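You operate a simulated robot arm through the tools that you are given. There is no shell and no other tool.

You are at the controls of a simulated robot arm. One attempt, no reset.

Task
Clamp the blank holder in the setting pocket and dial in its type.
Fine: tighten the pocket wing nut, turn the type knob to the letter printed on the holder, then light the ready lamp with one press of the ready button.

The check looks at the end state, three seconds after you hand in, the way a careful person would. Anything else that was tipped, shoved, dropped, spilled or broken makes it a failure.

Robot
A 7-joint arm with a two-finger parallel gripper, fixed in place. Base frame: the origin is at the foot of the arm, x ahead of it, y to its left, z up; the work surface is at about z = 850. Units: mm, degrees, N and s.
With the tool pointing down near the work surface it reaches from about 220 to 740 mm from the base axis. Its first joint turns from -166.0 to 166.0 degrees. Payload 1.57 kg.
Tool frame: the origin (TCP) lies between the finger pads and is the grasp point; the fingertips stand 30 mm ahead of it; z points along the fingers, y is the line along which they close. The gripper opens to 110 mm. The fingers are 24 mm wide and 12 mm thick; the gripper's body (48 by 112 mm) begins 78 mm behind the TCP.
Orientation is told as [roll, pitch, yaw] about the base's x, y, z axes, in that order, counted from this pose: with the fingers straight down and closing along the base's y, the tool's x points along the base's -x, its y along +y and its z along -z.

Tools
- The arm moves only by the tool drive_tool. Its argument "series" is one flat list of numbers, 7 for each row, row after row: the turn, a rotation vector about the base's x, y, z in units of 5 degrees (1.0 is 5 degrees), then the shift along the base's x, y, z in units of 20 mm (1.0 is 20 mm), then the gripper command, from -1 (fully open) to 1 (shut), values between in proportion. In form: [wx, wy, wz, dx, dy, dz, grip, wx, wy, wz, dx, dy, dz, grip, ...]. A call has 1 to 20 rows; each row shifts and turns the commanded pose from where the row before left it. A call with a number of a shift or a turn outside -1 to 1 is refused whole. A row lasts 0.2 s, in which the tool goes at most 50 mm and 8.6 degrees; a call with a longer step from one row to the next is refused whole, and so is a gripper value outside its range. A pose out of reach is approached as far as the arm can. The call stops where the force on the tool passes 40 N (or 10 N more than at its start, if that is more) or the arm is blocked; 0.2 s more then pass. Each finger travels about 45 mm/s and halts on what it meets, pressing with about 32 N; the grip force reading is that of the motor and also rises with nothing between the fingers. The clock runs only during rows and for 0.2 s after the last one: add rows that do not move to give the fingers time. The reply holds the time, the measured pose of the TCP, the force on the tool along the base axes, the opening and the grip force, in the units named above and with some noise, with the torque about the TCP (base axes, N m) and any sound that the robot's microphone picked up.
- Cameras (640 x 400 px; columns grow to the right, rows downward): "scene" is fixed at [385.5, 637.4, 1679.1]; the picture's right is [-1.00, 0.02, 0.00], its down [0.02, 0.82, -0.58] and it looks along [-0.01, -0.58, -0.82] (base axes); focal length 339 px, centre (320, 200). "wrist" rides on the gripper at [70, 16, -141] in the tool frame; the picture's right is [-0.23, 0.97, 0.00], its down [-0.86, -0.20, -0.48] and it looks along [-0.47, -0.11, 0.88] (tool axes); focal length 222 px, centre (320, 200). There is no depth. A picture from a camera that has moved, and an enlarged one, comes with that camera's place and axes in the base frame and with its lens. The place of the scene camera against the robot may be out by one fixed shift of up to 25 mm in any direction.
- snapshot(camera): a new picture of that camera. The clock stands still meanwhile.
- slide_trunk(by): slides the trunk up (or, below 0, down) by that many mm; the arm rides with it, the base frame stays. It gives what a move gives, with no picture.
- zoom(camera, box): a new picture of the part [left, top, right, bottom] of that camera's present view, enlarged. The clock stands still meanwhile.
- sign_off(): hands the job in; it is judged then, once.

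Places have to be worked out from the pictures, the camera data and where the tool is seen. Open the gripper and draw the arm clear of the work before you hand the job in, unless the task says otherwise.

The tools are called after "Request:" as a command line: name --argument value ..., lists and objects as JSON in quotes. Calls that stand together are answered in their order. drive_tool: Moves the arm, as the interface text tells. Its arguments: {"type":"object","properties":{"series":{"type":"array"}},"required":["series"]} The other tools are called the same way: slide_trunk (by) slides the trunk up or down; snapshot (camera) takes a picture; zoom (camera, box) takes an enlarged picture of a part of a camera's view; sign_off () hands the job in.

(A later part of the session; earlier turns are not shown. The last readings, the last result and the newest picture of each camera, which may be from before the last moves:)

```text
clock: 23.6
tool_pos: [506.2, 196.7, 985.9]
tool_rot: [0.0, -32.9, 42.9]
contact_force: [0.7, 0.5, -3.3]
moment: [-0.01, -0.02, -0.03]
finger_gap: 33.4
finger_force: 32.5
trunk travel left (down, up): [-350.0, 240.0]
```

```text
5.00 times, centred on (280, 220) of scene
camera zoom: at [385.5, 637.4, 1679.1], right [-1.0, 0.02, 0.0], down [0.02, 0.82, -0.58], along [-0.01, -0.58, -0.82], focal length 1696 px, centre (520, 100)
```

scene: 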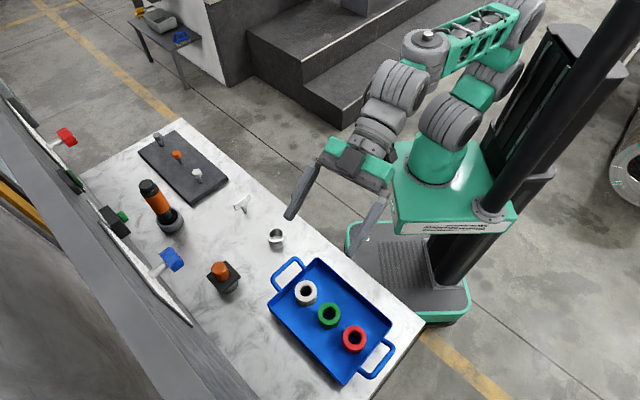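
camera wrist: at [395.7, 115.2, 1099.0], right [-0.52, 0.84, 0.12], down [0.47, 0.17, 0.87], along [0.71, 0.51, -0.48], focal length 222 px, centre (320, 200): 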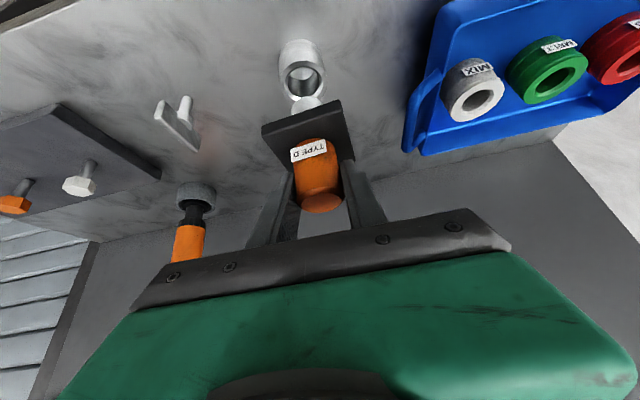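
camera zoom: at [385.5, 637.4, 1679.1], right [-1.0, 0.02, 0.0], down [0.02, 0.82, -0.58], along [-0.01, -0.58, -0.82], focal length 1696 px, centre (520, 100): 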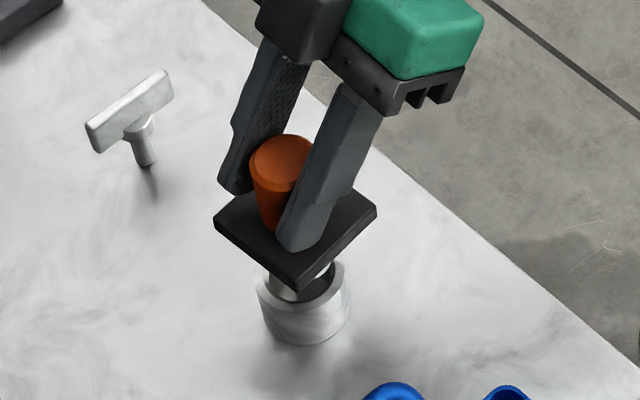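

Shank and bore look concentric within about 1–2 mm in both directions. I lower slowly in small steps while watching the force.

Request:
drive_tool --series '[0, 0, 0, 0, 0, -0.1, 1, 0, 0, 0, 0, 0, -0.1, 1, 0, 0, 0, 0, 0, -0.1, 1, 0, 0, 0, 0, 0, -0.1, 1, 0, 0, 0, 0, 0, -0.1, 1, 0, 0, 0, 0, 0, -0.1, 1, 0, 0, 0, 0, 0, -0.1, 1, 0, 0, 0, 0, 0, 0, 1]'

Request:
zoom --camera "wrist" --box '[230, 20, 390, 140]'

```text
clock: 25.4
tool_pos: [506.3, 197.9, 973.6]
tool_rot: [-0.3, -33.3, 43.1]
contact_force: [5.0, 5.1, 12.6]
moment: [0.25, -0.33, 0.03]
finger_gap: 33.4
finger_force: 32.5
trunk travel left (down, up): [-350.0, 240.0]
```

```text
3.33 times, centred on (310, 80) of wrist
camera zoom: at [396.3, 116.0, 1052.9], right [-0.53, 0.84, 0.12], down [0.47, 0.16, 0.87], along [0.71, 0.51, -0.48], focal length 740 px, centre (353, 600)
```

zoom: 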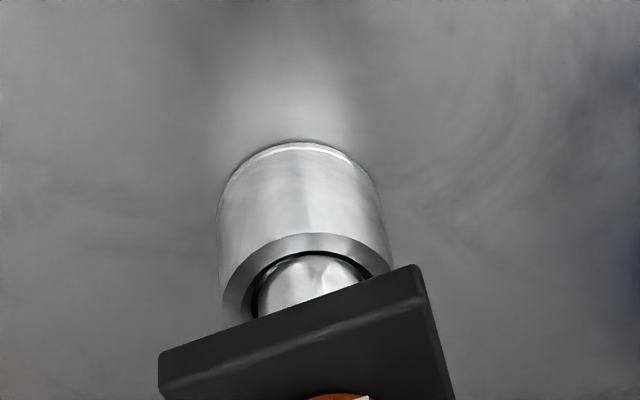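

There's contact with upward force and a horizontal push of ~7 N in the +n direction, so the shank touches the near chamfer; the bore centre is ~2 mm farther out. I lift 2 mm, shift 2 mm outward and lower again.

Request:
drive_tool --series '[0, 0, 0, 0, 0, 0.15, 1, 0, 0, 0, 0.075, 0.065, 0, 1, 0, 0, 0, 0, 0, 0, 1, 0, 0, 0, 0, 0, -0.08, 1, 0, 0, 0, 0, 0, -0.08, 1, 0, 0, 0, 0, 0, -0.08, 1, 0, 0, 0, 0, 0, 0, 1]'

Request:
zoom --camera "wrist" --box '[230, 20, 390, 140]'

```text
clock: 27.0
tool_pos: [506.8, 197.0, 967.4]
tool_rot: [0.1, -32.8, 42.9]
contact_force: [5.9, 3.1, -6.1]
moment: [0.29, -0.57, 0.02]
finger_gap: 33.3
finger_force: 31.4
trunk travel left (down, up): [-350.0, 240.0]
```

```text
3.33 times, centred on (310, 80) of wrist
camera zoom: at [398.4, 116.8, 1048.0], right [-0.52, 0.84, 0.12], down [0.47, 0.17, 0.86], along [0.71, 0.51, -0.49], focal length 740 px, centre (353, 600)
```

zoom: 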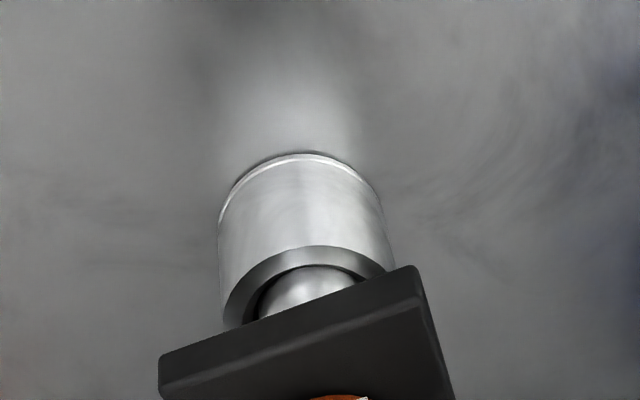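

The shank has entered further (z 967), still a ~6.6 N push outward. I shift another ~1.5 mm that way and continue lowering.

Request:
drive_tool --series '[0, 0, 0, 0.065, 0.045, 0, 1, 0, 0, 0, 0, 0, 0, 1]'

```text
clock: 27.6
tool_pos: [507.9, 198.8, 969.5]
tool_rot: [-0.1, -32.9, 42.9]
contact_force: [-0.3, 0.1, -2.9]
moment: [0.0, -0.02, 0.02]
finger_gap: 33.7
finger_force: 31.6
trunk travel left (down, up): [-350.0, 240.0]
```

Side force has vanished (only the weight remains). I lower further into the bore.

Request:
drive_tool --series '[0, 0, 0, 0, 0, -0.1, 1, 0, 0, 0, 0, 0, -0.1, 1, 0, 0, 0, 0, 0, -0.1, 1, 0, 0, 0, 0, 0, -0.1, 1, 0, 0, 0, 0, 0, -0.1, 1, 0, 0, 0, 0, 0, -0.1, 1, 0, 0, 0, 0, 0, -0.1, 1, 0, 0, 0, 0, 0, -0.1, 1, 0, 0, 0, 0, 0, -0.1, 1, 0, 0, 0, 0, 0, 0, 1]'

```text
clock: 29.8
tool_pos: [509.3, 198.4, 952.9]
tool_rot: [0.1, -32.9, 42.9]
contact_force: [0.1, -0.1, -3.6]
moment: [-0.03, 0.02, 0.02]
finger_gap: 33.4
finger_force: 31.3
trunk travel left (down, up): [-350.0, 240.0]
```

Going in freely with no side load. I continue down toward the expected seat at TCP z≈938, in small steps.

Request:
drive_tool --series '[0, 0, 0, 0, 0, -0.1, 1, 0, 0, 0, 0, 0, -0.1, 1, 0, 0, 0, 0, 0, -0.1, 1, 0, 0, 0, 0, 0, -0.1, 1, 0, 0, 0, 0, 0, -0.1, 1, 0, 0, 0, 0, 0, -0.1, 1, 0, 0, 0, 0, 0, 0, 1]'

Request:
zoom --camera "wrist" --box '[230, 20, 390, 140]'

```text
clock: 31.4
tool_pos: [508.1, 199.0, 940.5]
tool_rot: [-0.1, -33.2, 43.0]
contact_force: [-0.3, 0.9, 3.5]
moment: [-0.01, 0.11, 0.01]
finger_gap: 33.1
finger_force: 31.9
trunk travel left (down, up): [-350.0, 240.0]
```

```text
3.33 times, centred on (310, 80) of wrist
camera zoom: at [398.9, 117.6, 1020.1], right [-0.52, 0.84, 0.12], down [0.47, 0.16, 0.87], along [0.71, 0.51, -0.48], focal length 740 px, centre (353, 600)
```

zoom: 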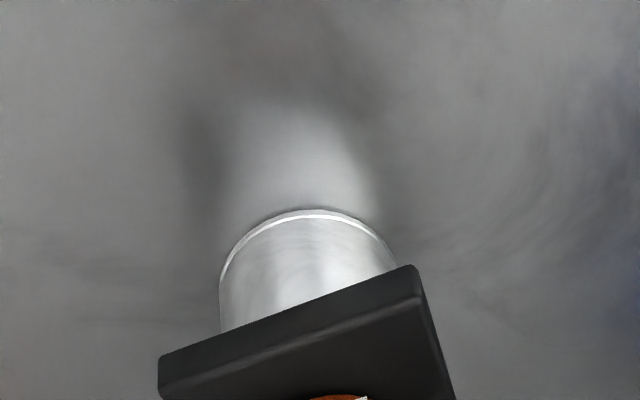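

The upward force begins at z≈940.5, so the flange is reaching the rim. I press gently a little more and look from the scene camera.

Request:
drive_tool --series '[0, 0, 0, 0, 0, -0.05, 1, 0, 0, 0, 0, 0, -0.05, 1, 0, 0, 0, 0, 0, 0, 1]'

Request:
zoom --camera "scene" --box '[250, 190, 310, 260]'

```text
clock: 32.2
tool_pos: [508.1, 199.3, 939.9]
tool_rot: [-0.3, -33.2, 43.0]
contact_force: [0.3, 0.1, 19.3]
moment: [-0.12, 0.27, -0.03]
finger_gap: 33.3
finger_force: 32.1
trunk travel left (down, up): [-350.0, 240.0]
```

```text
5.71 times, centred on (280, 225) of scene
camera zoom: at [385.5, 637.4, 1679.1], right [-1.0, 0.02, 0.0], down [0.02, 0.82, -0.58], along [-0.01, -0.58, -0.82], focal length 1939 px, centre (549, 57)
```

zoom: 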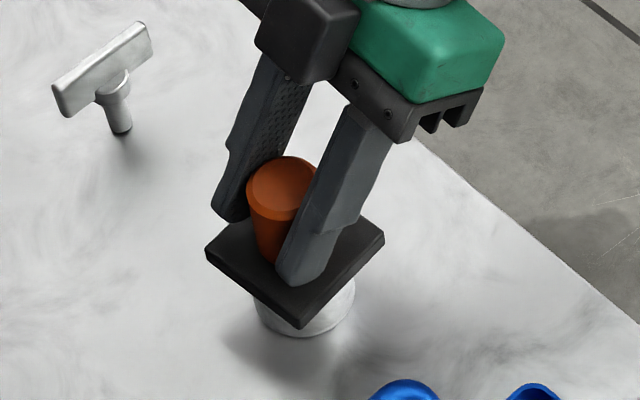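

Seated: force rises to 19 N with no further travel, and the flange sits on the pocket rim. I relieve the pressure slightly, open the gripper, and then retreat backwards along the tool axis.

Request:
drive_tool --series '[0, 0, 0, 0, 0, 0.06, 1, 0, 0, 0, 0, 0, 0, 1, 0, 0, 0, 0, 0, 0, -0.2, 0, 0, 0, 0, 0, 0, -0.6, 0, 0, 0, 0, 0, 0, -1, 0, 0, 0, 0, 0, 0, -1, 0, 0, 0, 0, 0, 0, -1, 0, 0, 0, 0, 0, 0, -1]'

Request:
zoom --camera "wrist" --box '[200, 20, 440, 230]'

```text
clock: 34.0
tool_pos: [508.5, 198.1, 939.9]
tool_rot: [0.0, -33.0, 43.1]
contact_force: [0.9, 0.0, 0.1]
moment: [-0.02, -0.01, -0.02]
finger_gap: 110.0
finger_force: 0.1
trunk travel left (down, up): [-350.0, 240.0]
```

```text
1.90 times, centred on (320, 125) of wrist
camera zoom: at [398.7, 117.8, 1018.7], right [-0.52, 0.84, 0.12], down [0.47, 0.17, 0.87], along [0.71, 0.51, -0.48], focal length 423 px, centre (320, 343)
```

zoom: 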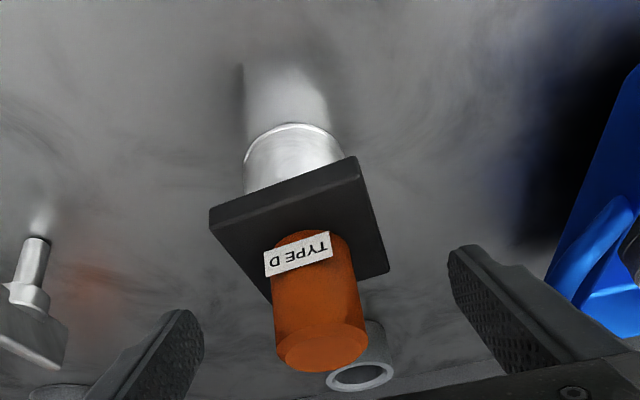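

The holder stands freely in the pocket. I retreat backward/upward along the tool axis and check both views.

Request:
drive_tool --series '[0, 0, 0, -0.2, -0.19, 0.42, -1, 0, 0, 0, -0.35, -0.33, 0.73, -1, 0, 0, 0, -0.35, -0.33, 0.73, -1, 0, 0, 0, -0.35, -0.33, 0.73, -1, 0, 0, 0, -0.35, -0.33, 0.73, -1, 0, 0, 0, -0.35, -0.33, 0.73, -1, 0, 0, 0, -0.35, -0.33, 0.73, -1, 0, 0, 0, 0, 0, 0, -1]'

Request:
snapshot --camera "wrist"

Request:
zoom --camera "scene" --box '[190, 160, 330, 280]'

```text
clock: 35.8
tool_pos: [462.2, 154.4, 1035.6]
tool_rot: [0.0, -32.9, 42.9]
contact_force: [0.8, 0.4, 0.2]
moment: [-0.02, -0.04, -0.01]
finger_gap: 109.9
finger_force: 0.0
trunk travel left (down, up): [-350.0, 240.0]
```

```text
taken
camera wrist: at [351.9, 73.6, 1114.5], right [-0.52, 0.84, 0.12], down [0.47, 0.17, 0.87], along [0.71, 0.51, -0.48], focal length 222 px, centre (320, 200)
```

wrist: 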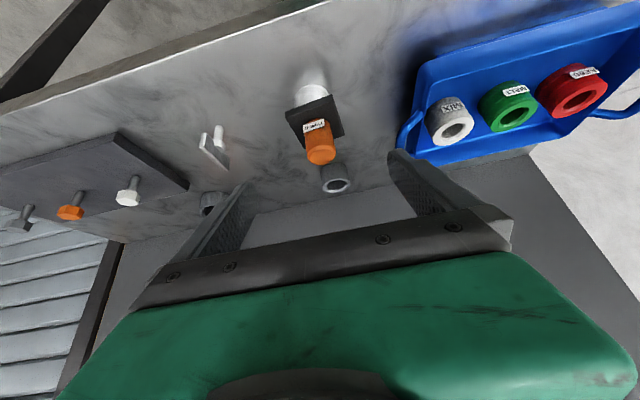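

```text
3.33 times, centred on (260, 220) of scene
camera zoom: at [385.5, 637.4, 1679.1], right [-1.0, 0.02, 0.0], down [0.02, 0.82, -0.58], along [-0.01, -0.58, -0.82], focal length 1131 px, centre (520, 133)
```

zoom: 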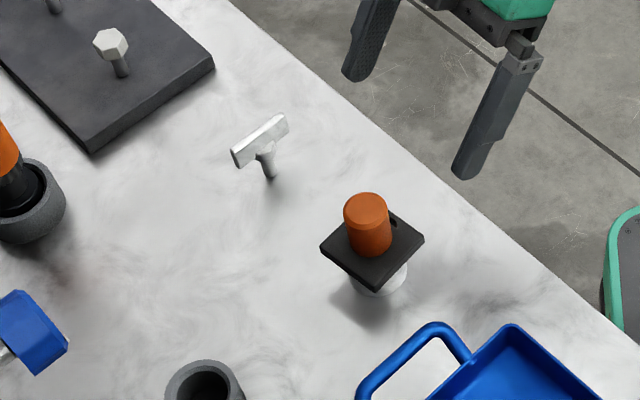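

The holder is seated upright in the pocket. Now for the wing nut: I bring the tool to vertical (pitch 0) and move above the nut at about [614,93], staying high at z≈1035.

Request:
drive_tool --series '[-0.64, 0.688, 0, 0.95, -0.38, 0, -1, -0.64, 0.688, 0, 0.95, -0.38, 0, -1, -0.64, 0.688, 0, 0.95, -0.38, 0, -1, -0.64, 0.688, 0, 0.95, -0.38, 0, -1, -0.64, 0.688, 0, 0.95, -0.38, 0, -1, -0.64, 0.688, 0, 0.95, -0.38, 0, -1, -0.64, 0.688, 0, 0.95, -0.38, 0, -1, 0, 0, 0, 0.9, -0.38, 0, -1, 0, 0, 0, 0, 0, 0, -1]'

Request:
snapshot --camera "wrist"

```text
clock: 37.8
tool_pos: [594.5, 74.9, 1019.4]
tool_rot: [-0.1, -0.1, 43.0]
contact_force: [0.0, 0.0, 1.4]
moment: [0.03, -0.03, -0.02]
finger_gap: 109.9
finger_force: 0.0
out of reach, approached as far as the arm can: row 6, 7
trunk travel left (down, up): [-350.0, 240.0]
```

```text
taken
camera wrist: at [533.3, 38.9, 1159.7], right [-0.5, 0.87, 0.0], down [0.76, 0.44, 0.48], along [0.42, 0.24, -0.88], focal length 222 px, centre (320, 200)
```

wrist: 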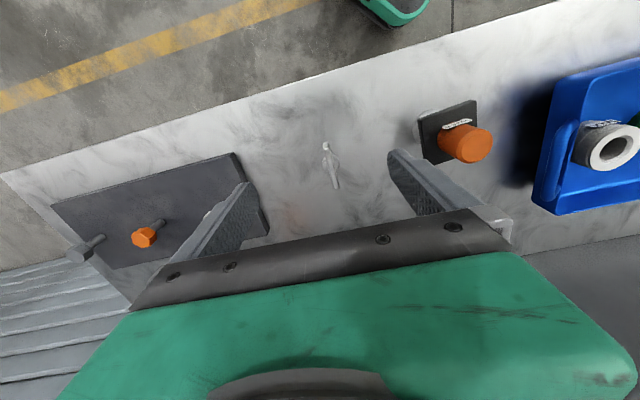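

The commanded point was slightly beyond reach at this height with the trunk low. I zoom on the nut, then raise the trunk back so the arm has more reach near the table.

Request:
zoom --camera "wrist" --box '[290, 120, 370, 200]'

Request:
slide_trunk --by 150

```text
5.00 times, centred on (330, 160) of wrist
camera zoom: at [533.3, 38.9, 1159.7], right [-0.5, 0.87, 0.0], down [0.76, 0.44, 0.48], along [0.42, 0.24, -0.88], focal length 1111 px, centre (270, 400)
```

zoom: 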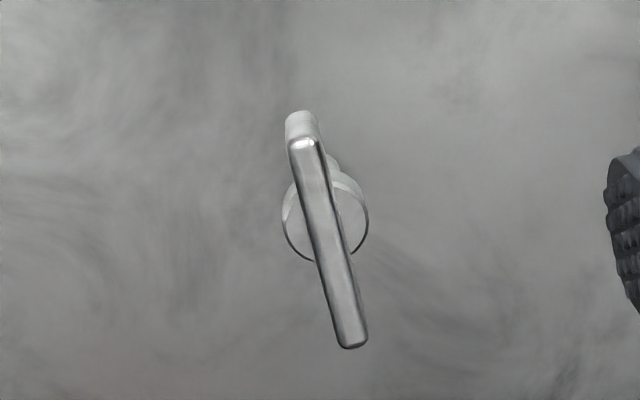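

```text
clock: 39.6
tool_pos: [594.7, 76.2, 1169.1]
tool_rot: [-0.1, -0.1, 42.9]
contact_force: [-0.5, 0.2, 0.9]
moment: [0.01, -0.03, -0.01]
finger_gap: 109.9
finger_force: 0.1
trunk travel left (down, up): [-500.0, 90.0]
```

From this view the nut axis is near [609,99] with its wing along the ~45° direction (wing thickness ~7 mm). I descend to z≈1000 above it and look again.

Request:
drive_tool --series '[0, 0, 0, 0.15, 0.23, -1, -1, 0, 0, 0, 0.15, 0.23, -1, -1, 0, 0, 0, 0.15, 0.23, -1, -1, 0, 0, 0, 0.15, 0.23, -1, -1, 0, 0, 0, 0.15, 0.23, -1, -1, 0, 0, 0, 0, 0, -1, -1, 0, 0, 0, 0, 0, -1, -1, 0, 0, 0, 0, 0, -1, -1, 0, 0, 0, 0, 0, 0, -1]'

Request:
snapshot --camera "wrist"

Request:
zoom --camera "wrist" --box '[260, 100, 380, 220]'

Request:
zoom --camera "scene" --box '[200, 160, 300, 240]'

```text
clock: 41.6
tool_pos: [610.2, 99.2, 1009.1]
tool_rot: [0.1, -0.1, 42.9]
contact_force: [-0.7, 0.4, -0.7]
moment: [-0.01, -0.02, -0.01]
finger_gap: 109.8
finger_force: 0.0
trunk travel left (down, up): [-500.0, 90.0]
```

```text
taken
camera wrist: at [547.8, 62.3, 1149.5], right [-0.5, 0.87, 0.0], down [0.76, 0.44, 0.48], along [0.42, 0.24, -0.88], focal length 222 px, centre (320, 200)
```

wrist: 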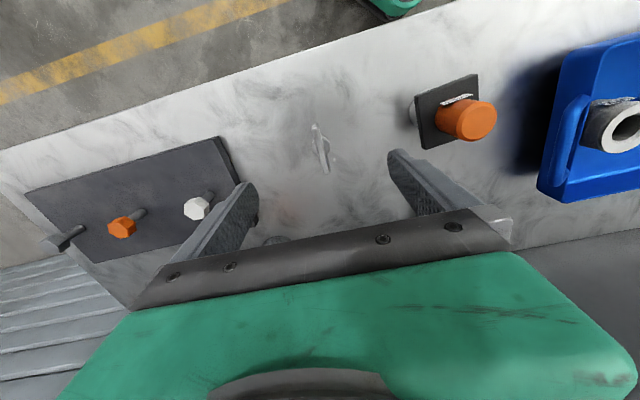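

```text
3.33 times, centred on (320, 160) of wrist
camera zoom: at [547.8, 62.3, 1149.5], right [-0.5, 0.87, 0.0], down [0.76, 0.44, 0.48], along [0.42, 0.24, -0.88], focal length 740 px, centre (320, 333)
```

zoom: 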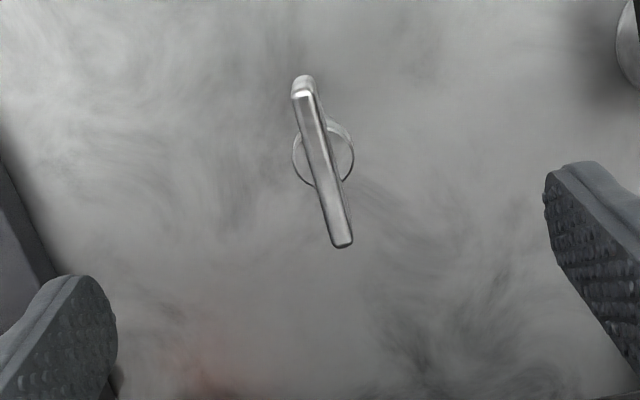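

```text
5.00 times, centred on (250, 200) of scene
camera zoom: at [385.5, 637.4, 1679.1], right [-1.0, 0.02, 0.0], down [0.02, 0.82, -0.58], along [-0.01, -0.58, -0.82], focal length 1696 px, centre (670, 200)
```

zoom: 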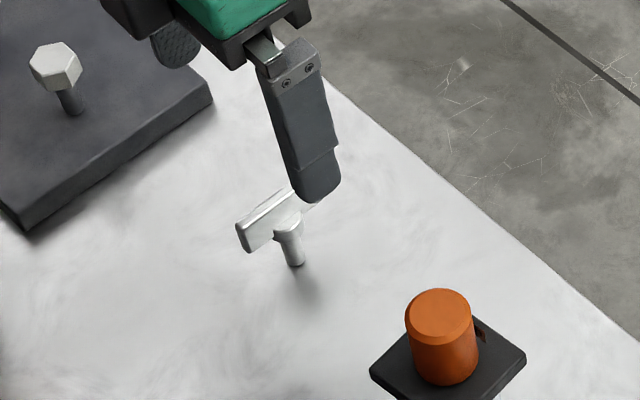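

The nut: axis ≈ [609,99.5], wing top z≈907, hub top z≈890, wing along ≈44.5°. I descend to TCP z≈932 (fingertips ≈902) with a reduced finger opening and check.

Request:
drive_tool --series '[0, 0, 0.3, -0.05, 0, -0.9, 0.2, 0, 0, 0, 0, 0, -0.9, 0.2, 0, 0, 0, 0, 0, -0.9, 0.2, 0, 0, 0, 0, 0, -0.7, 0.2, 0, 0, 0, 0, 0, -0.4, 0.2, 0, 0, 0, 0, 0, 0, 0.2]'

Request:
snapshot --camera "wrist"

Request:
zoom --camera "wrist" --box '[260, 120, 380, 220]'

Request:
zoom --camera "scene" --box '[210, 170, 280, 230]'

```text
clock: 43.0
tool_pos: [609.0, 97.8, 933.7]
tool_rot: [0.0, -0.1, 44.4]
contact_force: [0.1, -0.3, 0.0]
moment: [-0.01, 0.02, 0.01]
finger_gap: 44.3
finger_force: 0.1
trunk travel left (down, up): [-500.0, 90.0]
```

```text
taken
camera wrist: at [548.1, 60.3, 1073.5], right [-0.52, 0.85, 0.0], down [0.75, 0.46, 0.48], along [0.41, 0.25, -0.88], focal length 222 px, centre (320, 200)
```

wrist: 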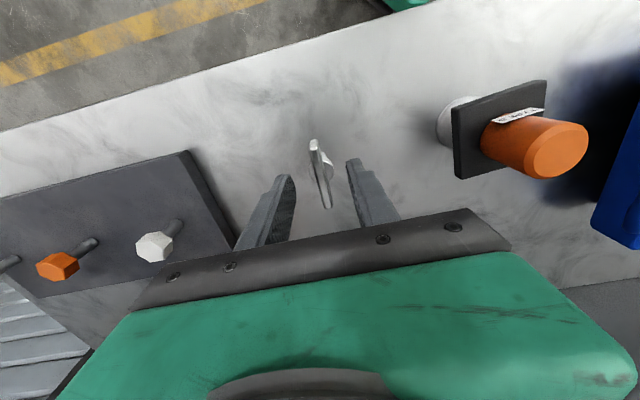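

```text
4.00 times, centred on (320, 170) of wrist
camera zoom: at [548.1, 60.3, 1073.5], right [-0.52, 0.85, 0.0], down [0.75, 0.46, 0.48], along [0.41, 0.25, -0.88], focal length 888 px, centre (320, 320)
```

zoom: 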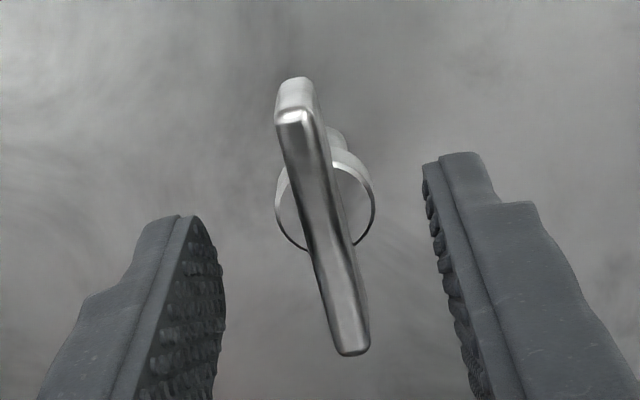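

```text
6.67 times, centred on (245, 200) of scene
camera zoom: at [385.5, 637.4, 1679.1], right [-1.0, 0.02, 0.0], down [0.02, 0.82, -0.58], along [-0.01, -0.58, -0.82], focal length 2262 px, centre (820, 200)
```

zoom: 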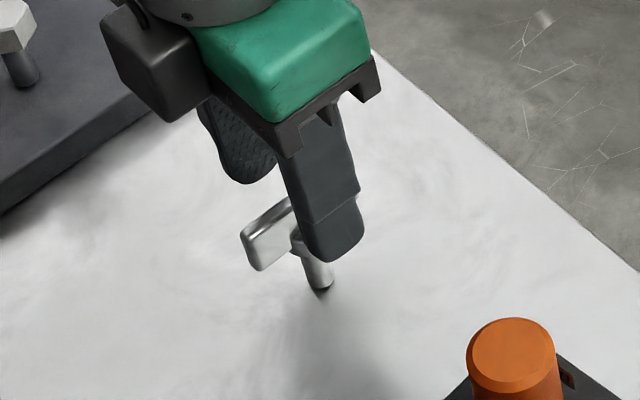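

The nut wing is centred between the fingers (computed wing centre ≈[608.7,97.6] vs TCP [609,97.8]). I lower 9 mm slowly, watching force, then close on the wing.

Request:
drive_tool --series '[0, 0, 0, 0, 0, -0.15, 0.2, 0, 0, 0, 0, 0, -0.15, 0.2, 0, 0, 0, 0, 0, -0.15, 0.2, 0, 0, 0, 0, 0, 0, 0.2]'

Request:
drive_tool --series '[0, 0, 0, 0, 0, 0, 0.6, 0, 0, 0, 0, 0, 0, 1, 0, 0, 0, 0, 0, 0, 1, 0, 0, 0, 0, 0, 0, 1, 0, 0, 0, 0, 0, 0, 1]'

Request:
zoom --camera "wrist" --box '[260, 120, 380, 220]'

```text
clock: 44.0
tool_pos: [609.4, 97.8, 924.8]
tool_rot: [0.0, 0.0, 44.3]
contact_force: [0.0, 0.2, 0.0]
moment: [0.02, -0.02, -0.01]
finger_gap: 44.2
finger_force: 0.1
trunk travel left (down, up): [-500.0, 90.0]
```

```text
clock: 45.2
tool_pos: [608.2, 99.2, 926.3]
tool_rot: [-0.1, 0.0, 44.5]
contact_force: [-4.6, 6.7, 1.4]
moment: [0.23, 0.06, 0.04]
finger_gap: 7.7
finger_force: 26.4
trunk travel left (down, up): [-500.0, 90.0]
```

```text
4.00 times, centred on (320, 170) of wrist
camera zoom: at [547.5, 61.2, 1065.0], right [-0.52, 0.85, 0.0], down [0.75, 0.46, 0.48], along [0.41, 0.25, -0.88], focal length 888 px, centre (320, 320)
```

zoom: 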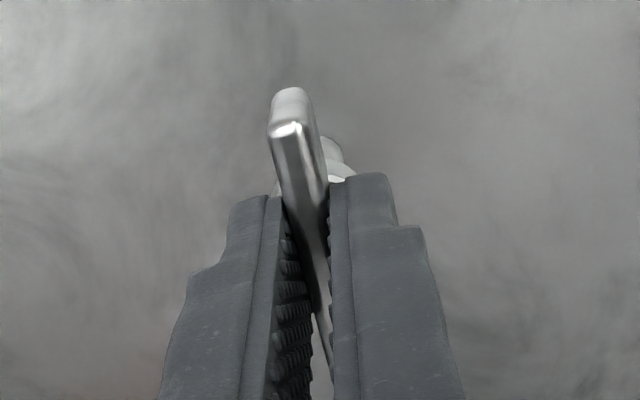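

The wing is gripped (gap 7.7 mm) with a small side load of ~8 N toward +t; I shift 1 mm that way to relieve it and start turning clockwise (seen from above), 20° first.

Request:
drive_tool --series '[0, 0, 0, -0.04, 0.045, 0, 1, 0, 0, 0, 0, 0, 0, 1]'

Request:
drive_tool --series '[0, 0, -0.8, 0, 0, 0, 1, 0, 0, -0.8, 0, 0, 0, 1, 0, 0, -0.8, 0, 0, 0, 1, 0, 0, -0.8, 0, 0, 0, 1, 0, 0, -0.8, 0, 0, 0, 1, 0, 0, 0, 0, 0, 0, 1]'

```text
clock: 45.8
tool_pos: [608.7, 99.6, 925.1]
tool_rot: [-0.1, -0.1, 44.4]
contact_force: [-2.4, 3.7, 2.2]
moment: [-0.17, 0.35, 0.01]
finger_gap: 7.5
finger_force: 26.4
trunk travel left (down, up): [-500.0, 90.0]
```

```text
clock: 47.2
tool_pos: [608.9, 99.0, 924.6]
tool_rot: [-0.1, -0.1, 24.4]
contact_force: [2.9, 3.1, -0.7]
moment: [0.25, -0.43, -0.01]
finger_gap: 7.4
finger_force: 27.0
trunk travel left (down, up): [-500.0, 90.0]
```

The tool turned 20° with little torque. I check that the nut turned along with it.

Request:
zoom --camera "wrist" --box '[260, 120, 380, 220]'

Request:
zoom --camera "scene" --box '[210, 170, 280, 230]'

```text
4.00 times, centred on (320, 170) of wrist
camera zoom: at [538.3, 84.5, 1065.0], right [-0.19, 0.98, 0.0], down [0.86, 0.17, 0.48], along [0.47, 0.09, -0.88], focal length 888 px, centre (320, 320)
```

zoom: 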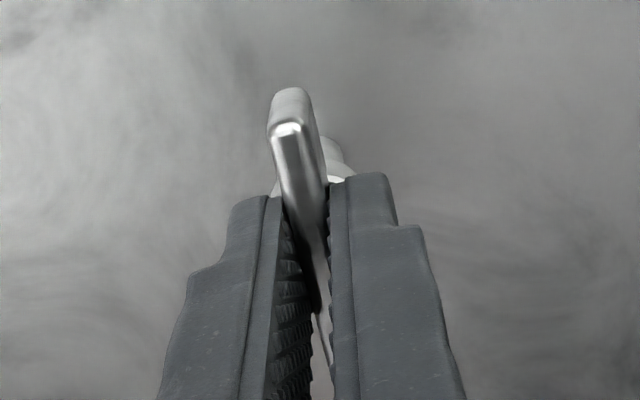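

```text
6.67 times, centred on (245, 200) of scene
camera zoom: at [385.5, 637.4, 1679.1], right [-1.0, 0.02, 0.0], down [0.02, 0.82, -0.58], along [-0.01, -0.58, -0.82], focal length 2262 px, centre (820, 200)
```

zoom: 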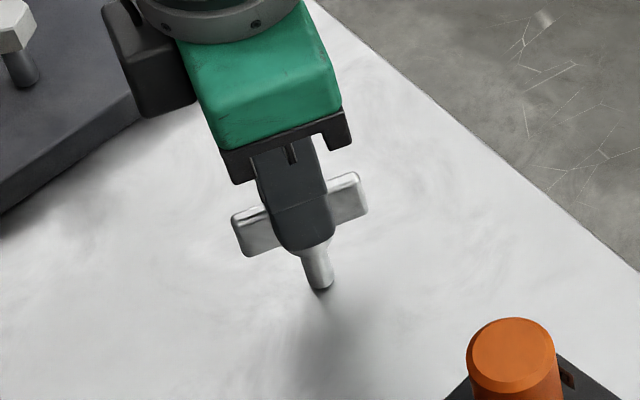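

The nut follows. I continue clockwise in larger batches, watching the torque.

Request:
drive_tool --series '[0, 0, -0.8, 0, 0, 0, 1, 0, 0, -0.8, 0, 0, 0, 1, 0, 0, -0.8, 0, 0, 0, 1, 0, 0, -0.8, 0, 0, 0, 1, 0, 0, -0.8, 0, 0, 0, 1, 0, 0, -0.8, 0, 0, 0, 1, 0, 0, -0.8, 0, 0, 0, 1, 0, 0, -0.8, 0, 0, 0, 1, 0, 0, 0, 0, 0, 0, 1]'

```text
clock: 49.2
tool_pos: [608.3, 100.1, 925.0]
tool_rot: [0.1, 0.0, -7.7]
contact_force: [2.2, -0.2, -2.4]
moment: [-0.04, -0.13, 0.0]
finger_gap: 7.6
finger_force: 26.8
trunk travel left (down, up): [-500.0, 90.0]
```

No resisting torque yet after 52°. I keep turning.

Request:
drive_tool --series '[0, 0, -0.8, 0, 0, 0, 1, 0, 0, -0.8, 0, 0, 0, 1, 0, 0, -0.8, 0, 0, 0, 1, 0, 0, -0.8, 0, 0, 0, 1, 0, 0, -0.8, 0, 0, 0, 1, 0, 0, -0.8, 0, 0, 0, 1, 0, 0, -0.8, 0, 0, 0, 1, 0, 0, -0.8, 0, 0, 0, 1, 0, 0, -0.8, 0, 0, 0, 1, 0, 0, -0.8, 0, 0, 0, 1, 0, 0, 0, 0, 0, 0, 1]'

Request:
zoom --camera "scene" --box '[210, 170, 280, 230]'

```text
clock: 51.6
tool_pos: [609.0, 99.4, 924.7]
tool_rot: [0.0, 0.0, -47.6]
contact_force: [-0.7, -1.0, -5.7]
moment: [0.06, 0.04, -0.02]
finger_gap: 7.3
finger_force: 26.2
trunk travel left (down, up): [-500.0, 90.0]
```

```text
6.67 times, centred on (245, 200) of scene
camera zoom: at [385.5, 637.4, 1679.1], right [-1.0, 0.02, 0.0], down [0.02, 0.82, -0.58], along [-0.01, -0.58, -0.82], focal length 2262 px, centre (820, 200)
```

zoom: 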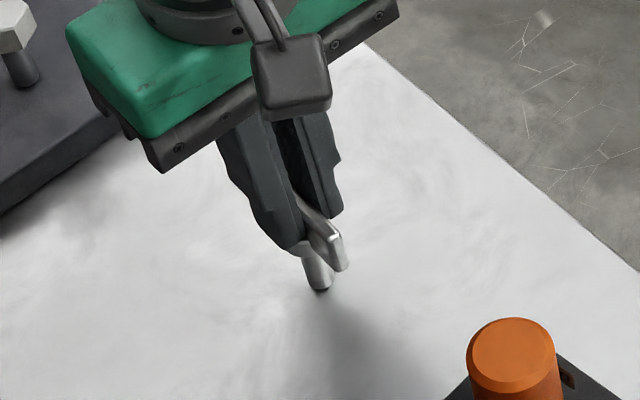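

The nut is being pulled down the thread (downward pull now ~5.7 N), so it is screwing down as expected. I follow it down by ~0.5 mm and keep turning.

Request:
drive_tool --series '[0, 0, -0.8, 0, 0, -0.025, 1, 0, 0, -0.8, 0, 0, -0.002, 1, 0, 0, -0.8, 0, 0, -0.002, 1, 0, 0, -0.8, 0, 0, -0.002, 1, 0, 0, -0.8, 0, 0, -0.002, 1, 0, 0, -0.8, 0, 0, -0.002, 1, 0, 0, -0.8, 0, 0, -0.002, 1, 0, 0, -0.8, 0, 0, -0.002, 1, 0, 0, -0.8, 0, 0, -0.002, 1, 0, 0, -0.8, 0, 0, -0.002, 1, 0, 0, 0, 0, 0, 0, 1]'

```text
clock: 54.0
tool_pos: [607.6, 99.6, 923.2]
tool_rot: [-0.2, -0.1, -87.6]
contact_force: [-0.1, -2.4, -5.1]
moment: [-0.08, -0.03, -0.01]
finger_gap: 7.5
finger_force: 27.0
trunk travel left (down, up): [-500.0, 90.0]
```

132° turned, still no end torque. I continue turning with a bit more downward follow.

Request:
drive_tool --series '[0, 0, -0.8, 0, 0, -0.02, 1, 0, 0, -0.8, 0, 0, -0.003, 1, 0, 0, -0.8, 0, 0, -0.003, 1, 0, 0, -0.8, 0, 0, -0.003, 1, 0, 0, -0.8, 0, 0, -0.003, 1, 0, 0, -0.8, 0, 0, -0.003, 1, 0, 0, -0.8, 0, 0, -0.003, 1, 0, 0, -0.8, 0, 0, -0.003, 1, 0, 0, -0.8, 0, 0, -0.003, 1, 0, 0, -0.8, 0, 0, -0.003, 1, 0, 0, 0, 0, 0, 0, 1]'

Request:
zoom --camera "scene" --box '[210, 170, 280, 230]'

```text
clock: 56.4
tool_pos: [608.3, 98.8, 923.4]
tool_rot: [0.1, -0.2, -127.6]
contact_force: [-2.4, -3.3, 0.9]
moment: [-0.16, 0.09, 0.02]
finger_gap: 7.7
finger_force: 27.0
trunk travel left (down, up): [-500.0, 90.0]
```

```text
6.67 times, centred on (245, 200) of scene
camera zoom: at [385.5, 637.4, 1679.1], right [-1.0, 0.02, 0.0], down [0.02, 0.82, -0.58], along [-0.01, -0.58, -0.82], focal length 2262 px, centre (820, 200)
```

zoom: 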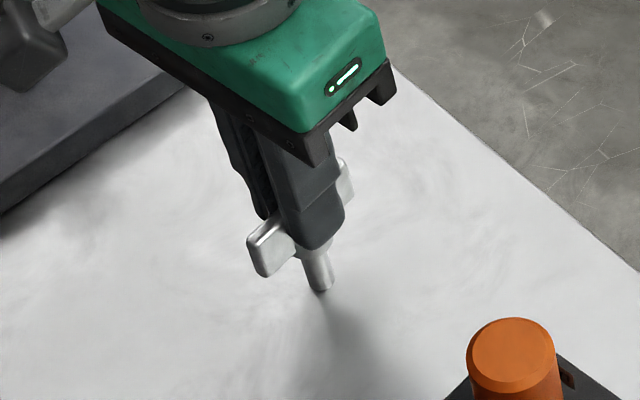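

172° so far; the nut stem is nearer the table. I go on turning another 36°.

Request:
drive_tool --series '[0, 0, -0.8, 0, 0, -0.003, 1, 0, 0, -0.8, 0, 0, -0.003, 1, 0, 0, -0.8, 0, 0, -0.003, 1, 0, 0, -0.8, 0, 0, -0.003, 1, 0, 0, -0.8, 0, 0, -0.003, 1, 0, 0, -0.8, 0, 0, -0.003, 1, 0, 0, -0.8, 0, 0, -0.003, 1, 0, 0, -0.8, 0, 0, -0.003, 1, 0, 0, -0.8, 0, 0, -0.003, 1, 0, 0, 0, 0, 0, 0, 1]'

```text
clock: 58.6
tool_pos: [617.2, 103.5, 923.2]
tool_rot: [0.1, -0.3, -160.2]
contact_force: [-26.5, 6.8, -3.5]
moment: [0.34, 0.57, -0.19]
finger_gap: 7.9
finger_force: 26.7
out of reach, approached as far as the arm can: row 9
trunk travel left (down, up): [-500.0, 90.0]
```

The wrist joint reached its limit at about −160° yaw (arm deviated sideways with 27 N). I turn back ~6° to relieve it before regripping.

Request:
drive_tool --series '[0, 0, 0.6, 0, 0, 0, 1, 0, 0, 0.6, 0, 0, 0, 1, 0, 0, 0, 0, 0, 0, 1]'

```text
clock: 59.4
tool_pos: [611.0, 100.4, 924.7]
tool_rot: [0.1, 0.3, -157.6]
contact_force: [17.8, 16.0, 5.9]
moment: [0.39, -0.38, 0.0]
finger_gap: 8.0
finger_force: 26.7
trunk travel left (down, up): [-500.0, 90.0]
```

I release the wing, rise clear, and check the nut before regripping from the other side (180° back).

Request:
drive_tool --series '[0, 0, 0, 0, 0, 0, 0.2, 0, 0, 0, 0, 0, 0, 0.2, 0, 0, 0, 0, 0, 0, 0.2, 0, 0, 0, 0, 0, 0.5, 0.2, 0, 0, 0, 0, 0, 1, 0.2, 0, 0, 0, 0, 0, 1, 0.2, 0, 0, 0, 0, 0, 0, 0.2]'

Request:
zoom --camera "scene" --box '[210, 170, 280, 230]'

Request:
zoom --camera "wrist" --box '[260, 100, 380, 220]'

```text
clock: 61.0
tool_pos: [608.3, 100.0, 972.2]
tool_rot: [0.0, -0.1, -157.6]
contact_force: [0.5, -1.0, 1.0]
moment: [-0.01, 0.03, -0.02]
finger_gap: 44.0
finger_force: 0.2
trunk travel left (down, up): [-500.0, 90.0]
```

```text
6.67 times, centred on (245, 200) of scene
camera zoom: at [385.5, 637.4, 1679.1], right [-1.0, 0.02, 0.0], down [0.02, 0.82, -0.58], along [-0.01, -0.58, -0.82], focal length 2262 px, centre (820, 200)
```

zoom: 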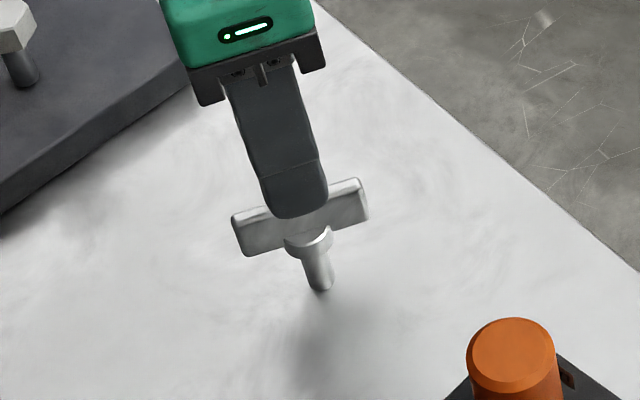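

```text
3.33 times, centred on (320, 160) of wrist
camera zoom: at [679.2, 109.9, 1112.2], right [0.16, -0.99, 0.0], down [-0.87, -0.14, 0.48], along [-0.47, -0.08, -0.88], focal length 740 px, centre (320, 333)
```

zoom: 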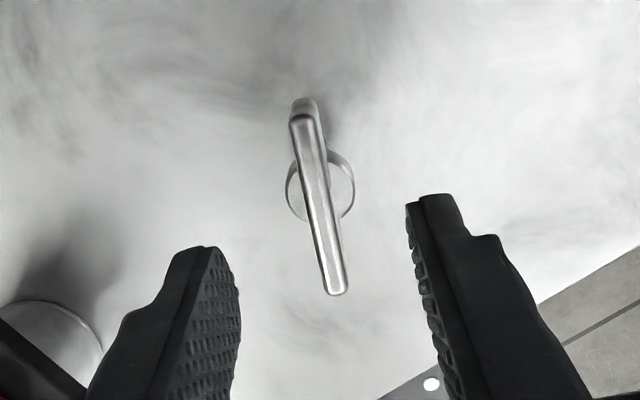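

I zoom in more closely on the nut's foot in the scene view to see whether a gap remains.

Request:
zoom --camera "scene" --box '[230, 190, 260, 220]'

```text
13.33 times, centred on (245, 205) of scene
camera zoom: at [385.5, 637.4, 1679.1], right [-1.0, 0.02, 0.0], down [0.02, 0.82, -0.58], along [-0.01, -0.58, -0.82], focal length 4524 px, centre (1320, 133)
```

zoom: 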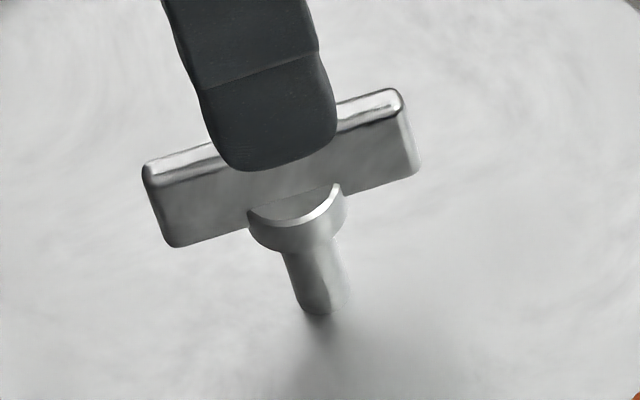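

The nut has moved down its stud by roughly 4 mm and is not yet at the end. I rotate the tool back by 180° above it, to regrip the wing.

Request:
drive_tool --series '[0, 0, 1, 0, 0, 0, 0.2, 0, 0, 1, 0, 0, 0, 0.2, 0, 0, 1, 0, 0, 0, 0.2, 0, 0, 1, 0, 0, 0, 0.2, 0, 0, 1, 0, 0, 0, 0.2, 0, 0, 1, 0, 0, 0, 0.2, 0, 0, 1, 0, 0, 0, 0.2, 0, 0, 1, 0, 0, 0, 0.2, 0, 0, 1, 0, 0, 0, 0.2, 0, 0, 1, 0, 0, 0, 0.2, 0, 0, 1, 0, 0, 0, 0.2, 0, 0, 1, 0, 0, 0, 0.2, 0, 0, 1, 0, 0, 0, 0.2, 0, 0, 1, 0, 0, 0, 0.2, 0, 0, 1, 0, 0, 0, 0.2, 0, 0, 1, 0, 0, 0, 0.2, 0, 0, 1, 0, 0, 0, 0.2, 0, 0, 1, 0, 0, 0, 0.2]'

Request:
drive_tool --series '[0, 0, 1, 0, 0, 0, 0.2, 0, 0, 1, 0, 0, 0, 0.2, 0, 0, 1, 0, 0, 0, 0.2, 0, 0, 1, 0, 0, 0, 0.2, 0, 0, 1, 0, 0, 0, 0.2, 0, 0, 1, 0, 0, 0, 0.2, 0, 0, 1, 0, 0, 0, 0.2, 0, 0, 1, 0, 0, 0, 0.2, 0, 0, 1, 0, 0, 0, 0.2, 0, 0, 1, 0, 0, 0, 0.2, 0, 0, 1, 0, 0, 0, 0.2, 0, 0, 1, 0, 0, 0, 0.2, 0, 0, 1, 0, 0, 0, 0.2, 0, 0, 1, 0, 0, 0, 0.2, 0, 0, 1, 0, 0, 0, 0.2, 0, 0, 1, 0, 0, 0, 0.2, 0, 0, 1, 0, 0, 0, 0.2, 0, 0, 1, 0, 0, 0, 0.2]'

Request:
zoom --camera "wrist" --box '[260, 100, 380, 220]'

Request:
zoom --camera "scene" --box '[230, 190, 260, 220]'

```text
clock: 64.8
tool_pos: [608.0, 98.2, 971.4]
tool_rot: [0.0, -0.1, -67.4]
contact_force: [-0.6, 0.5, 0.2]
moment: [-0.02, 0.04, 0.0]
finger_gap: 44.3
finger_force: 0.1
trunk travel left (down, up): [-500.0, 90.0]
```

```text
clock: 68.6
tool_pos: [607.8, 99.3, 972.8]
tool_rot: [0.0, -0.1, 22.5]
contact_force: [-0.5, -0.2, -0.4]
moment: [0.02, -0.03, 0.01]
finger_gap: 43.9
finger_force: 0.1
trunk travel left (down, up): [-500.0, 90.0]
```

```text
3.33 times, centred on (320, 160) of wrist
camera zoom: at [537.6, 86.8, 1112.2], right [-0.16, 0.99, 0.0], down [0.87, 0.14, 0.48], along [0.47, 0.08, -0.88], focal length 740 px, centre (320, 333)
```

zoom: 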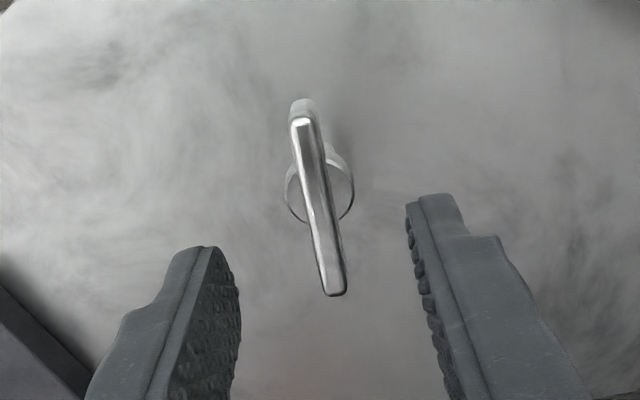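

```text
13.33 times, centred on (245, 205) of scene
camera zoom: at [385.5, 637.4, 1679.1], right [-1.0, 0.02, 0.0], down [0.02, 0.82, -0.58], along [-0.01, -0.58, -0.82], focal length 4524 px, centre (1320, 133)
```

zoom: 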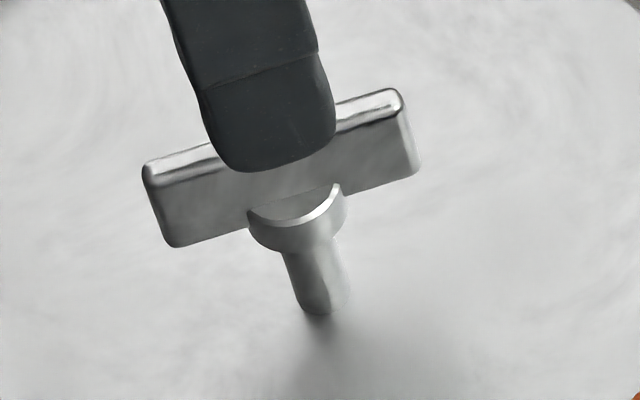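

Views from both sides agree that the TCP is on the nut's axis within ~1 mm. I descend to TCP z≈922, close on the wing again, and continue clockwise.

Request:
drive_tool --series '[0, 0, 0, 0.02, 0, -0.9, 0.2, 0, 0, 0, 0.02, 0, -0.9, 0.2, 0, 0, 0, 0, 0, -0.5, 0.2, 0, 0, 0, 0, 0, -0.2, 0.2, 0, 0, 0, 0, 0, 0, 0.2]'

Request:
drive_tool --series '[0, 0, 0, 0, 0, 0, 0.6, 0, 0, 0, 0, 0, 0, 1, 0, 0, 0, 0, 0, 0, 1, 0, 0, 0, 0, 0, 0, 1, 0, 0, 0, 0, 0, 0, 1]'

```text
clock: 69.8
tool_pos: [609.1, 99.3, 921.3]
tool_rot: [0.0, -0.1, 22.4]
contact_force: [-0.3, -0.3, 0.1]
moment: [-0.02, 0.02, 0.0]
finger_gap: 44.0
finger_force: 0.0
trunk travel left (down, up): [-500.0, 90.0]
```

```text
clock: 71.0
tool_pos: [607.4, 100.4, 922.2]
tool_rot: [0.0, -0.1, 22.4]
contact_force: [-0.7, 1.2, 0.4]
moment: [0.05, 0.03, 0.04]
finger_gap: 21.0
finger_force: 34.4
trunk travel left (down, up): [-500.0, 90.0]
```

The gap reads 21 mm, meaning the fingertips caught the round hub below the wing. I open, raise 4 mm and close again on the wing itself.

Request:
drive_tool --series '[0, 0, 0, 0, 0, 0, 0.2, 0, 0, 0, 0, 0, 0, 0.2, 0, 0, 0, 0, 0, 0.2, 0.2, 0, 0, 0, 0, 0, 0, 0.2, 0, 0, 0, 0, 0, 0, 0.6, 0, 0, 0, 0, 0, 0, 1, 0, 0, 0, 0, 0, 0, 1, 0, 0, 0, 0, 0, 0, 1, 0, 0, 0, 0, 0, 0, 1]'

```text
clock: 73.0
tool_pos: [609.4, 98.6, 925.4]
tool_rot: [0.1, -0.1, 22.5]
contact_force: [-1.8, 0.7, 0.1]
moment: [-0.02, 0.05, 0.0]
finger_gap: 7.6
finger_force: 26.3
trunk travel left (down, up): [-500.0, 90.0]
```

Now the wing is gripped (7.6 mm). I continue turning clockwise.

Request:
drive_tool --series '[0, 0, -0.8, 0, 0, 0, 1, 0, 0, -0.8, 0, 0, 0, 1, 0, 0, -0.8, 0, 0, 0, 1, 0, 0, -0.8, 0, 0, 0, 1, 0, 0, -0.8, 0, 0, 0, 1, 0, 0, -0.8, 0, 0, 0, 1, 0, 0, -0.8, 0, 0, 0, 1, 0, 0, -0.8, 0, 0, 0, 1, 0, 0, -0.8, 0, 0, 0, 1, 0, 0, -0.8, 0, 0, 0, 1, 0, 0, 0, 0, 0, 0, 1]'

```text
clock: 75.4
tool_pos: [608.3, 99.0, 926.4]
tool_rot: [0.1, -0.1, -17.6]
contact_force: [-0.8, -3.0, 0.0]
moment: [-0.02, -0.07, -0.02]
finger_gap: 7.7
finger_force: 26.9
trunk travel left (down, up): [-500.0, 90.0]
```

Total ≈242°, still free. I continue.

Request:
drive_tool --series '[0, 0, -0.8, 0, 0, 0, 1, 0, 0, -0.8, 0, 0, 0, 1, 0, 0, -0.8, 0, 0, 0, 1, 0, 0, -0.8, 0, 0, 0, 1, 0, 0, -0.8, 0, 0, 0, 1, 0, 0, -0.8, 0, 0, 0, 1, 0, 0, -0.8, 0, 0, 0, 1, 0, 0, -0.8, 0, 0, 0, 1, 0, 0, -0.8, 0, 0, 0, 1, 0, 0, -0.8, 0, 0, 0, 1, 0, 0, -0.8, 0, 0, 0, 1, 0, 0, -0.8, 0, 0, 0, 1, 0, 0, -0.8, 0, 0, 0, 1, 0, 0, 0, 0, 0, 0, 1]'

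Request:
zoom --camera "scene" --box '[230, 190, 260, 220]'

```text
clock: 78.4
tool_pos: [608.2, 98.6, 924.6]
tool_rot: [0.1, 0.0, -69.6]
contact_force: [-3.4, -7.6, -3.6]
moment: [-0.06, 0.14, 1.19]
finger_gap: 18.1
finger_force: 32.3
trunk travel left (down, up): [-500.0, 90.0]
```

```text
13.33 times, centred on (245, 205) of scene
camera zoom: at [385.5, 637.4, 1679.1], right [-1.0, 0.02, 0.0], down [0.02, 0.82, -0.58], along [-0.01, -0.58, -0.82], focal length 4524 px, centre (1320, 133)
```

zoom: 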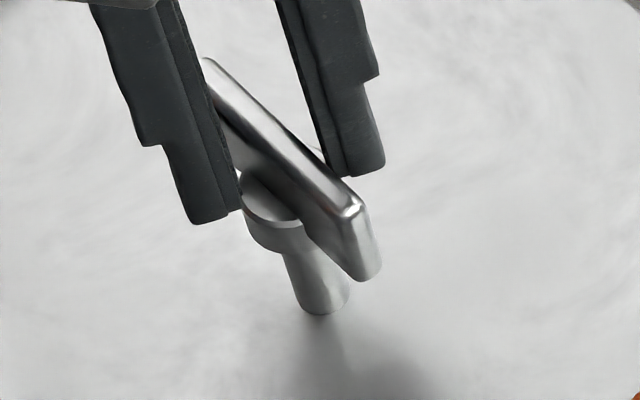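

The torque jumped to 1.19 N·m and the wing stopped turning at about 270° total while the fingers skewed on it: the nut is against its tight stop. I open the fingers here (no back-turning) and rise clear.

Request:
drive_tool --series '[0, 0, 0, 0, 0, 0, 0.2, 0, 0, 0, 0, 0, 0, 0, 0, 0, 0, 0, 0, 0, -0.2, 0, 0, 0, 0, 0, 0, -0.2, 0, 0, 0, 0, 0, 0.5, -0.2, 0, 0, 0, 0, 0, 1, -0.2, 0, 0, 0, 0, 0, 1, -0.2, 0, 0, 0, 0, 0, 0, -0.2]'

Request:
zoom --camera "scene" --box '[230, 190, 260, 220]'

Request:
zoom --camera "wrist" --box '[260, 100, 380, 220]'

```text
clock: 80.2
tool_pos: [608.5, 98.6, 976.3]
tool_rot: [0.0, -0.2, -69.6]
contact_force: [0.2, 0.0, 0.5]
moment: [-0.02, 0.01, -0.02]
finger_gap: 66.1
finger_force: 0.1
trunk travel left (down, up): [-500.0, 90.0]
```

```text
13.33 times, centred on (245, 205) of scene
camera zoom: at [385.5, 637.4, 1679.1], right [-1.0, 0.02, 0.0], down [0.02, 0.82, -0.58], along [-0.01, -0.58, -0.82], focal length 4524 px, centre (1320, 133)
```

zoom: 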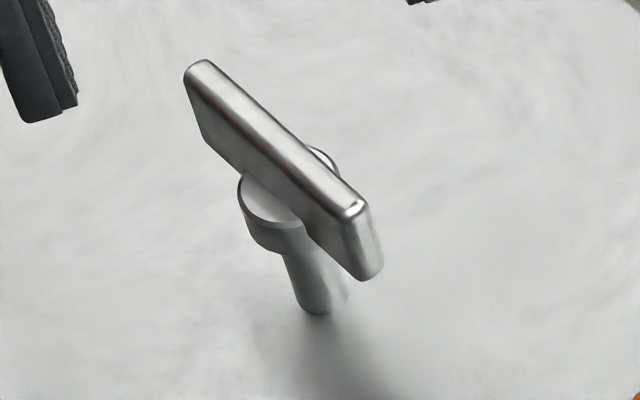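

```text
3.33 times, centred on (320, 160) of wrist
camera zoom: at [599.6, 169.8, 1116.2], right [0.99, 0.13, 0.0], down [0.11, -0.87, 0.48], along [0.06, -0.48, -0.88], focal length 740 px, centre (320, 333)
```

zoom: 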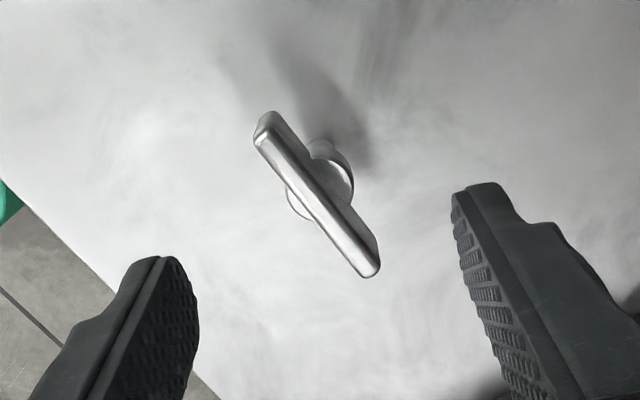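

The nut stayed at the stop (wing direction now ≈ −48°, ~272° from the start). As a check that only pushes in the tightening direction, I regrip with the fingers biased ~7° clockwise of the wing: if the nut is tight the gap stays wider than the wing.

Request:
drive_tool --series '[0, 0, 0.95, 0, 0, 0, -0.2, 0, 0, 0.95, 0, 0, 0, 0.2, 0, 0, 0.95, 0, 0, 0, 0.2, 0, 0, 0, 0, 0, -1, 0.2, 0, 0, 0, 0, 0, -1, 0.2, 0, 0, 0, 0, 0, -0.5, 0.2, 0, 0, 0, 0, 0, 0, 0.2]'

Request:
drive_tool --series '[0, 0, 0, 0, 0, 0, 0.6, 0, 0, 0, 0, 0, 0, 1, 0, 0, 0, 0, 0, 0, 1, 0, 0, 0, 0, 0, 0, 1, 0, 0, 0, 0, 0, 0, 1]'

```text
clock: 81.8
tool_pos: [609.5, 99.4, 926.1]
tool_rot: [0.0, -0.1, -55.3]
contact_force: [-0.4, 0.0, 0.0]
moment: [-0.02, -0.01, -0.01]
finger_gap: 43.9
finger_force: 0.1
trunk travel left (down, up): [-500.0, 90.0]
```

```text
clock: 83.0
tool_pos: [608.2, 98.8, 925.2]
tool_rot: [-0.1, 0.0, -55.4]
contact_force: [-3.6, -4.1, -0.3]
moment: [-0.1, 0.11, 0.72]
finger_gap: 11.4
finger_force: 29.3
trunk travel left (down, up): [-500.0, 90.0]
```

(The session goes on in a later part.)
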